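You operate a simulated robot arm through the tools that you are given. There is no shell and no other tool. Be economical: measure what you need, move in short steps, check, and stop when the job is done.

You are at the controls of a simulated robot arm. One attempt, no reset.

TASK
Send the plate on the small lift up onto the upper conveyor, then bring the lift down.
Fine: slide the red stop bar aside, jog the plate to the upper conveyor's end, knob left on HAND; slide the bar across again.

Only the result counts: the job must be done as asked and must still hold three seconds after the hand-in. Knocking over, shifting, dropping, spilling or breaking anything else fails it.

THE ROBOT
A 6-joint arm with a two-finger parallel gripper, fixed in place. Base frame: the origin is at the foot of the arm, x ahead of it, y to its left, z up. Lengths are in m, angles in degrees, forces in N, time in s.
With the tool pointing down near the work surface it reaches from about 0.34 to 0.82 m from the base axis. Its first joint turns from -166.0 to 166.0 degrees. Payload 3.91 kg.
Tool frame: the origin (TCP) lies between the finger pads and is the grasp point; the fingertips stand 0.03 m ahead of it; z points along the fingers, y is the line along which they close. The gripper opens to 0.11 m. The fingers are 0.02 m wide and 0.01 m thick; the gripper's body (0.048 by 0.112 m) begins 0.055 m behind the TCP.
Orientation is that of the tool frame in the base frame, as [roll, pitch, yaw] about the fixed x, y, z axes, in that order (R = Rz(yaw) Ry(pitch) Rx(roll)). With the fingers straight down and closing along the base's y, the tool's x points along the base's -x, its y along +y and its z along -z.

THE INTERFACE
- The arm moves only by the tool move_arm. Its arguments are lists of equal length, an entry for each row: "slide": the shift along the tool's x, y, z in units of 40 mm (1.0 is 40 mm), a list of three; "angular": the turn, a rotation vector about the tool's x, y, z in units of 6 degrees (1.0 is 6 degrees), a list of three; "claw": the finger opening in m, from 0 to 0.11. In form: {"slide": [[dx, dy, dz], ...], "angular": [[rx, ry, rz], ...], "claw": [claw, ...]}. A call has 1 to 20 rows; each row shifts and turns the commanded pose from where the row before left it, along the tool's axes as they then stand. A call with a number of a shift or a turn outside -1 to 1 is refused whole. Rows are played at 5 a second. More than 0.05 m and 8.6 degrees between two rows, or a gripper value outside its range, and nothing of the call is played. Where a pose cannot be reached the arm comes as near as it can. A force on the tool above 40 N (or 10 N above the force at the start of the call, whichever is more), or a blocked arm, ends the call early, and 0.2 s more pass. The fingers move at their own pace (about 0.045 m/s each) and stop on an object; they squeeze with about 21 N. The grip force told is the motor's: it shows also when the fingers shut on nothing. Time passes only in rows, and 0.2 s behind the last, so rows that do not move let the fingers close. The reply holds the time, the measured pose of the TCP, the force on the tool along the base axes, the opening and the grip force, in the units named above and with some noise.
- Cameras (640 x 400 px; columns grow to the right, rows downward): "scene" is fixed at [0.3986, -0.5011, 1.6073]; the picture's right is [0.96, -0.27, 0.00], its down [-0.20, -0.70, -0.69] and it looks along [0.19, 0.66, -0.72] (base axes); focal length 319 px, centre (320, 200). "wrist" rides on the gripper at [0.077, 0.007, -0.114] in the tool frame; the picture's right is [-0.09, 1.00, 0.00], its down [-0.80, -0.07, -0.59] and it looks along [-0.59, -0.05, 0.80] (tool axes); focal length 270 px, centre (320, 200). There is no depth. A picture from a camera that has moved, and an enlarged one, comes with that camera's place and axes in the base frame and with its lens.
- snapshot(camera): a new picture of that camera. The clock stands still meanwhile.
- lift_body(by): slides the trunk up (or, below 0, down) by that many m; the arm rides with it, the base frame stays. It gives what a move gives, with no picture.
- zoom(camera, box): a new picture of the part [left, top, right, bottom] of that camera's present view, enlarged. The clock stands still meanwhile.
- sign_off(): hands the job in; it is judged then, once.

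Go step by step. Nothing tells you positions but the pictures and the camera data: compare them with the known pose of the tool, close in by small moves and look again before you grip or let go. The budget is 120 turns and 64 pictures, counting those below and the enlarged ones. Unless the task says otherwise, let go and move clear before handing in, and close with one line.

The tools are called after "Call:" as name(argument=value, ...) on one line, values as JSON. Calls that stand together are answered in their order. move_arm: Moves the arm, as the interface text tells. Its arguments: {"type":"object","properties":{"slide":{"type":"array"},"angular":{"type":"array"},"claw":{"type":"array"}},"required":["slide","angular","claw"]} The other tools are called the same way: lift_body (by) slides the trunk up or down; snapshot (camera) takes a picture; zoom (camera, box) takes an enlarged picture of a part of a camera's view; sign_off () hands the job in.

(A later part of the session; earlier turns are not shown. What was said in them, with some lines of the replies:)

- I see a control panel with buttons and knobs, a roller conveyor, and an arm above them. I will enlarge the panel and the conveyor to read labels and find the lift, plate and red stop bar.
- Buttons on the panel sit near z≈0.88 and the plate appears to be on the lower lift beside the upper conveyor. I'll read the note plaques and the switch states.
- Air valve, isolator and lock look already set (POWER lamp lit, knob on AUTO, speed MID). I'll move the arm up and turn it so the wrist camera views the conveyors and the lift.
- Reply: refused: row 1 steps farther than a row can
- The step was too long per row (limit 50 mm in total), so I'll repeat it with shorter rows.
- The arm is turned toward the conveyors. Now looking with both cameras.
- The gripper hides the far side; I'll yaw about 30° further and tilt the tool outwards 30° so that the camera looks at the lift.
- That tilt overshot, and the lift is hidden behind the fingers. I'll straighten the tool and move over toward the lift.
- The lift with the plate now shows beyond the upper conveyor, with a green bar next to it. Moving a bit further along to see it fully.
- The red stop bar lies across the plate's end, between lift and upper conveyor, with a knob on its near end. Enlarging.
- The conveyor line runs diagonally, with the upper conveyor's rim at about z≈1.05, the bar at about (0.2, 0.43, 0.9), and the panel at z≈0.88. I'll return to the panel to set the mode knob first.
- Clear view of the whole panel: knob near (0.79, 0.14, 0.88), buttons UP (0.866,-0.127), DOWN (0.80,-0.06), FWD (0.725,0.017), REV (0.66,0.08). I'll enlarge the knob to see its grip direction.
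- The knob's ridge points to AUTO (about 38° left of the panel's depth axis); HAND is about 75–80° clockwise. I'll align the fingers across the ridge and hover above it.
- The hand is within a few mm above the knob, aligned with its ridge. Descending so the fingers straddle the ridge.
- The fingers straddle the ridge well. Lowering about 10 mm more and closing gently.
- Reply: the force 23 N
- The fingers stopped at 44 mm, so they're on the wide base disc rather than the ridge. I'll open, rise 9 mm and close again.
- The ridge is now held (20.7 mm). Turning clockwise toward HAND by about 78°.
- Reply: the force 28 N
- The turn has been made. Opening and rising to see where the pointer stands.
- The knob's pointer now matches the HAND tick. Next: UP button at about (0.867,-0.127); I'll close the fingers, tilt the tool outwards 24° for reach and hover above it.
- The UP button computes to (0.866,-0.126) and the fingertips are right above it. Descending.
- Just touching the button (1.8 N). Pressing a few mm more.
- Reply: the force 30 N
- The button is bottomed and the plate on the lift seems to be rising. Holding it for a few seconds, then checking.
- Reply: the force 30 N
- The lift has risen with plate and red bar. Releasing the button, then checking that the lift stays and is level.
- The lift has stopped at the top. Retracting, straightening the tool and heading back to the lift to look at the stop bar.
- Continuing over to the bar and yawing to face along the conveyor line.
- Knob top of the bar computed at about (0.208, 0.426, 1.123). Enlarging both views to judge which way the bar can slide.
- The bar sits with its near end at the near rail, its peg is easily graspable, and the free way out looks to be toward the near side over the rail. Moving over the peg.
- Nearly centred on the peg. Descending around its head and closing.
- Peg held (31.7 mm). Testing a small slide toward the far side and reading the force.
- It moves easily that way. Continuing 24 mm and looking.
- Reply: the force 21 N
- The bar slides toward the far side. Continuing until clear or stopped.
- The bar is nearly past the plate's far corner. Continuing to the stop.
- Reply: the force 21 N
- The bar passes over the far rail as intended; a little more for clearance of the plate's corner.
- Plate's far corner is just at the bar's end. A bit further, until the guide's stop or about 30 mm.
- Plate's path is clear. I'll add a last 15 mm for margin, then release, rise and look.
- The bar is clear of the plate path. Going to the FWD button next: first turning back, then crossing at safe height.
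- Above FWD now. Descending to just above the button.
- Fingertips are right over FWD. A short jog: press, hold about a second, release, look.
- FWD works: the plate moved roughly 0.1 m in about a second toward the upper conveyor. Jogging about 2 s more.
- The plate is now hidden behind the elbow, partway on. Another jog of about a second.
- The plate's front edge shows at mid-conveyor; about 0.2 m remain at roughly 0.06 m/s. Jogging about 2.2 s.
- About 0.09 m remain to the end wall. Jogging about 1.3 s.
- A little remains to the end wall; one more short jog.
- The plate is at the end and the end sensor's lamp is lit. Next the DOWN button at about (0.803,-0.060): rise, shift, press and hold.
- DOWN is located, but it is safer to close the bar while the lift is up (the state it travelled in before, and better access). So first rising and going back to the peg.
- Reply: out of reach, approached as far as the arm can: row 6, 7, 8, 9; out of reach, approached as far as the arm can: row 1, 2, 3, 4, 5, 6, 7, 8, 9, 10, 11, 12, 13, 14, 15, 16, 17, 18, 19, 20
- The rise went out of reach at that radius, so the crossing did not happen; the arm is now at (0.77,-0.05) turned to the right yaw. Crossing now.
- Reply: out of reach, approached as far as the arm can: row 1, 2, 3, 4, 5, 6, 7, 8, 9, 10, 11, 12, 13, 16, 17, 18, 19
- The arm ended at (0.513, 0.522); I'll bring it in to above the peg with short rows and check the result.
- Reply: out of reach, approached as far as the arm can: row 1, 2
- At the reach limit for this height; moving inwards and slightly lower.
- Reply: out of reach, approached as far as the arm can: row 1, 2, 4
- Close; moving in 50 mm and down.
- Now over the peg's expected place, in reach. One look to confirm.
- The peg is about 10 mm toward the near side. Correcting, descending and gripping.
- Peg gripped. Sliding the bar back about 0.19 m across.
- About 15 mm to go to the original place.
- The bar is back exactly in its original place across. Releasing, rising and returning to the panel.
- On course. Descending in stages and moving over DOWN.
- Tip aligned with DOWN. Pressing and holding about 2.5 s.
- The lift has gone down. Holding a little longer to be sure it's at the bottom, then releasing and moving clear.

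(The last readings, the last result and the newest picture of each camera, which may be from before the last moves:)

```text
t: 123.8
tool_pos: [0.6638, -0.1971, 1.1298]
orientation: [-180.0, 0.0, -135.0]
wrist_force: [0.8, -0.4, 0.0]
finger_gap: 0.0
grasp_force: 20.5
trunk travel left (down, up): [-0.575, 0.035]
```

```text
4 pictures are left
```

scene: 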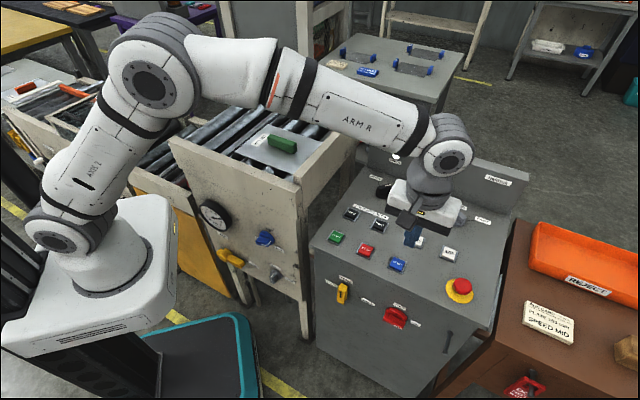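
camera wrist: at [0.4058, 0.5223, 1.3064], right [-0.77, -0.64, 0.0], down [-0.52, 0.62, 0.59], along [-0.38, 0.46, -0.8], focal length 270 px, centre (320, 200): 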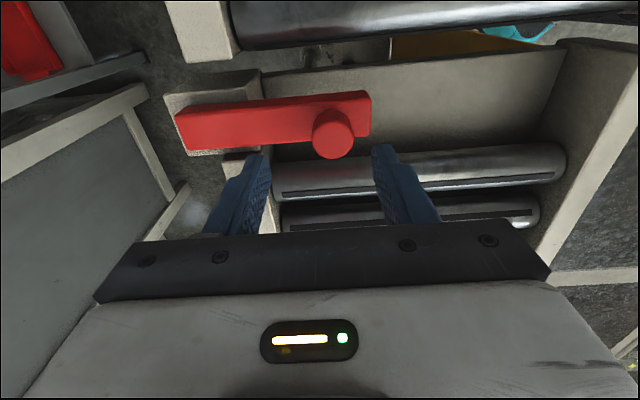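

The plate sits on the upper conveyor. Checking its end position and the lift more closely.

Call:
zoom(camera="scene", box=[140, 90, 360, 220])

```text
2.91 times, centred on (250, 155) of scene
camera zoom: at [0.3986, -0.5011, 1.6073], right [0.96, -0.27, 0.0], down [-0.2, -0.7, -0.69], along [0.19, 0.66, -0.72], focal length 928 px, centre (524, 331)
```

zoom: 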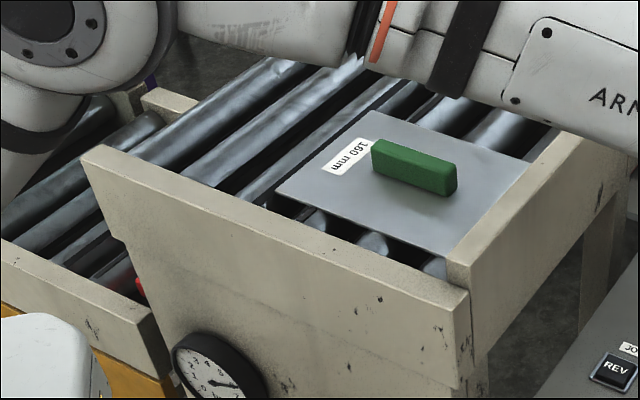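

The lift is down with the bar across and the plate is at the end wall. One close look at the front edge gap and sensor region.

Call:
zoom(camera="scene", box=[270, 125, 350, 190])

```text
6.15 times, centred on (310, 158) of scene
camera zoom: at [0.3986, -0.5011, 1.6073], right [0.96, -0.27, 0.0], down [-0.2, -0.7, -0.69], along [0.19, 0.66, -0.72], focal length 1962 px, centre (382, 462)
```

zoom: 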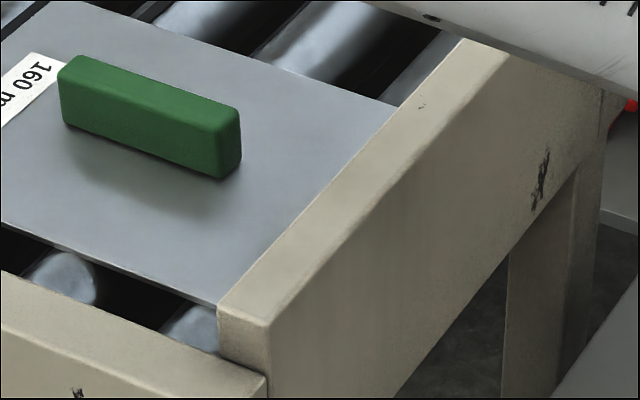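

The plate is flush at the upper conveyor's end with no visible gap. The lift is down, the bar is across, the knob was left on HAND, and the arm is clear, so I'm handing in.

Call:
sign_off()

```text
The job is handed in.
```

The plate is at the upper conveyor's end, the lift is down, the red stop bar is back across, and the knob is left on HAND. I slid the bar across while the lift was still up, then lowered it.
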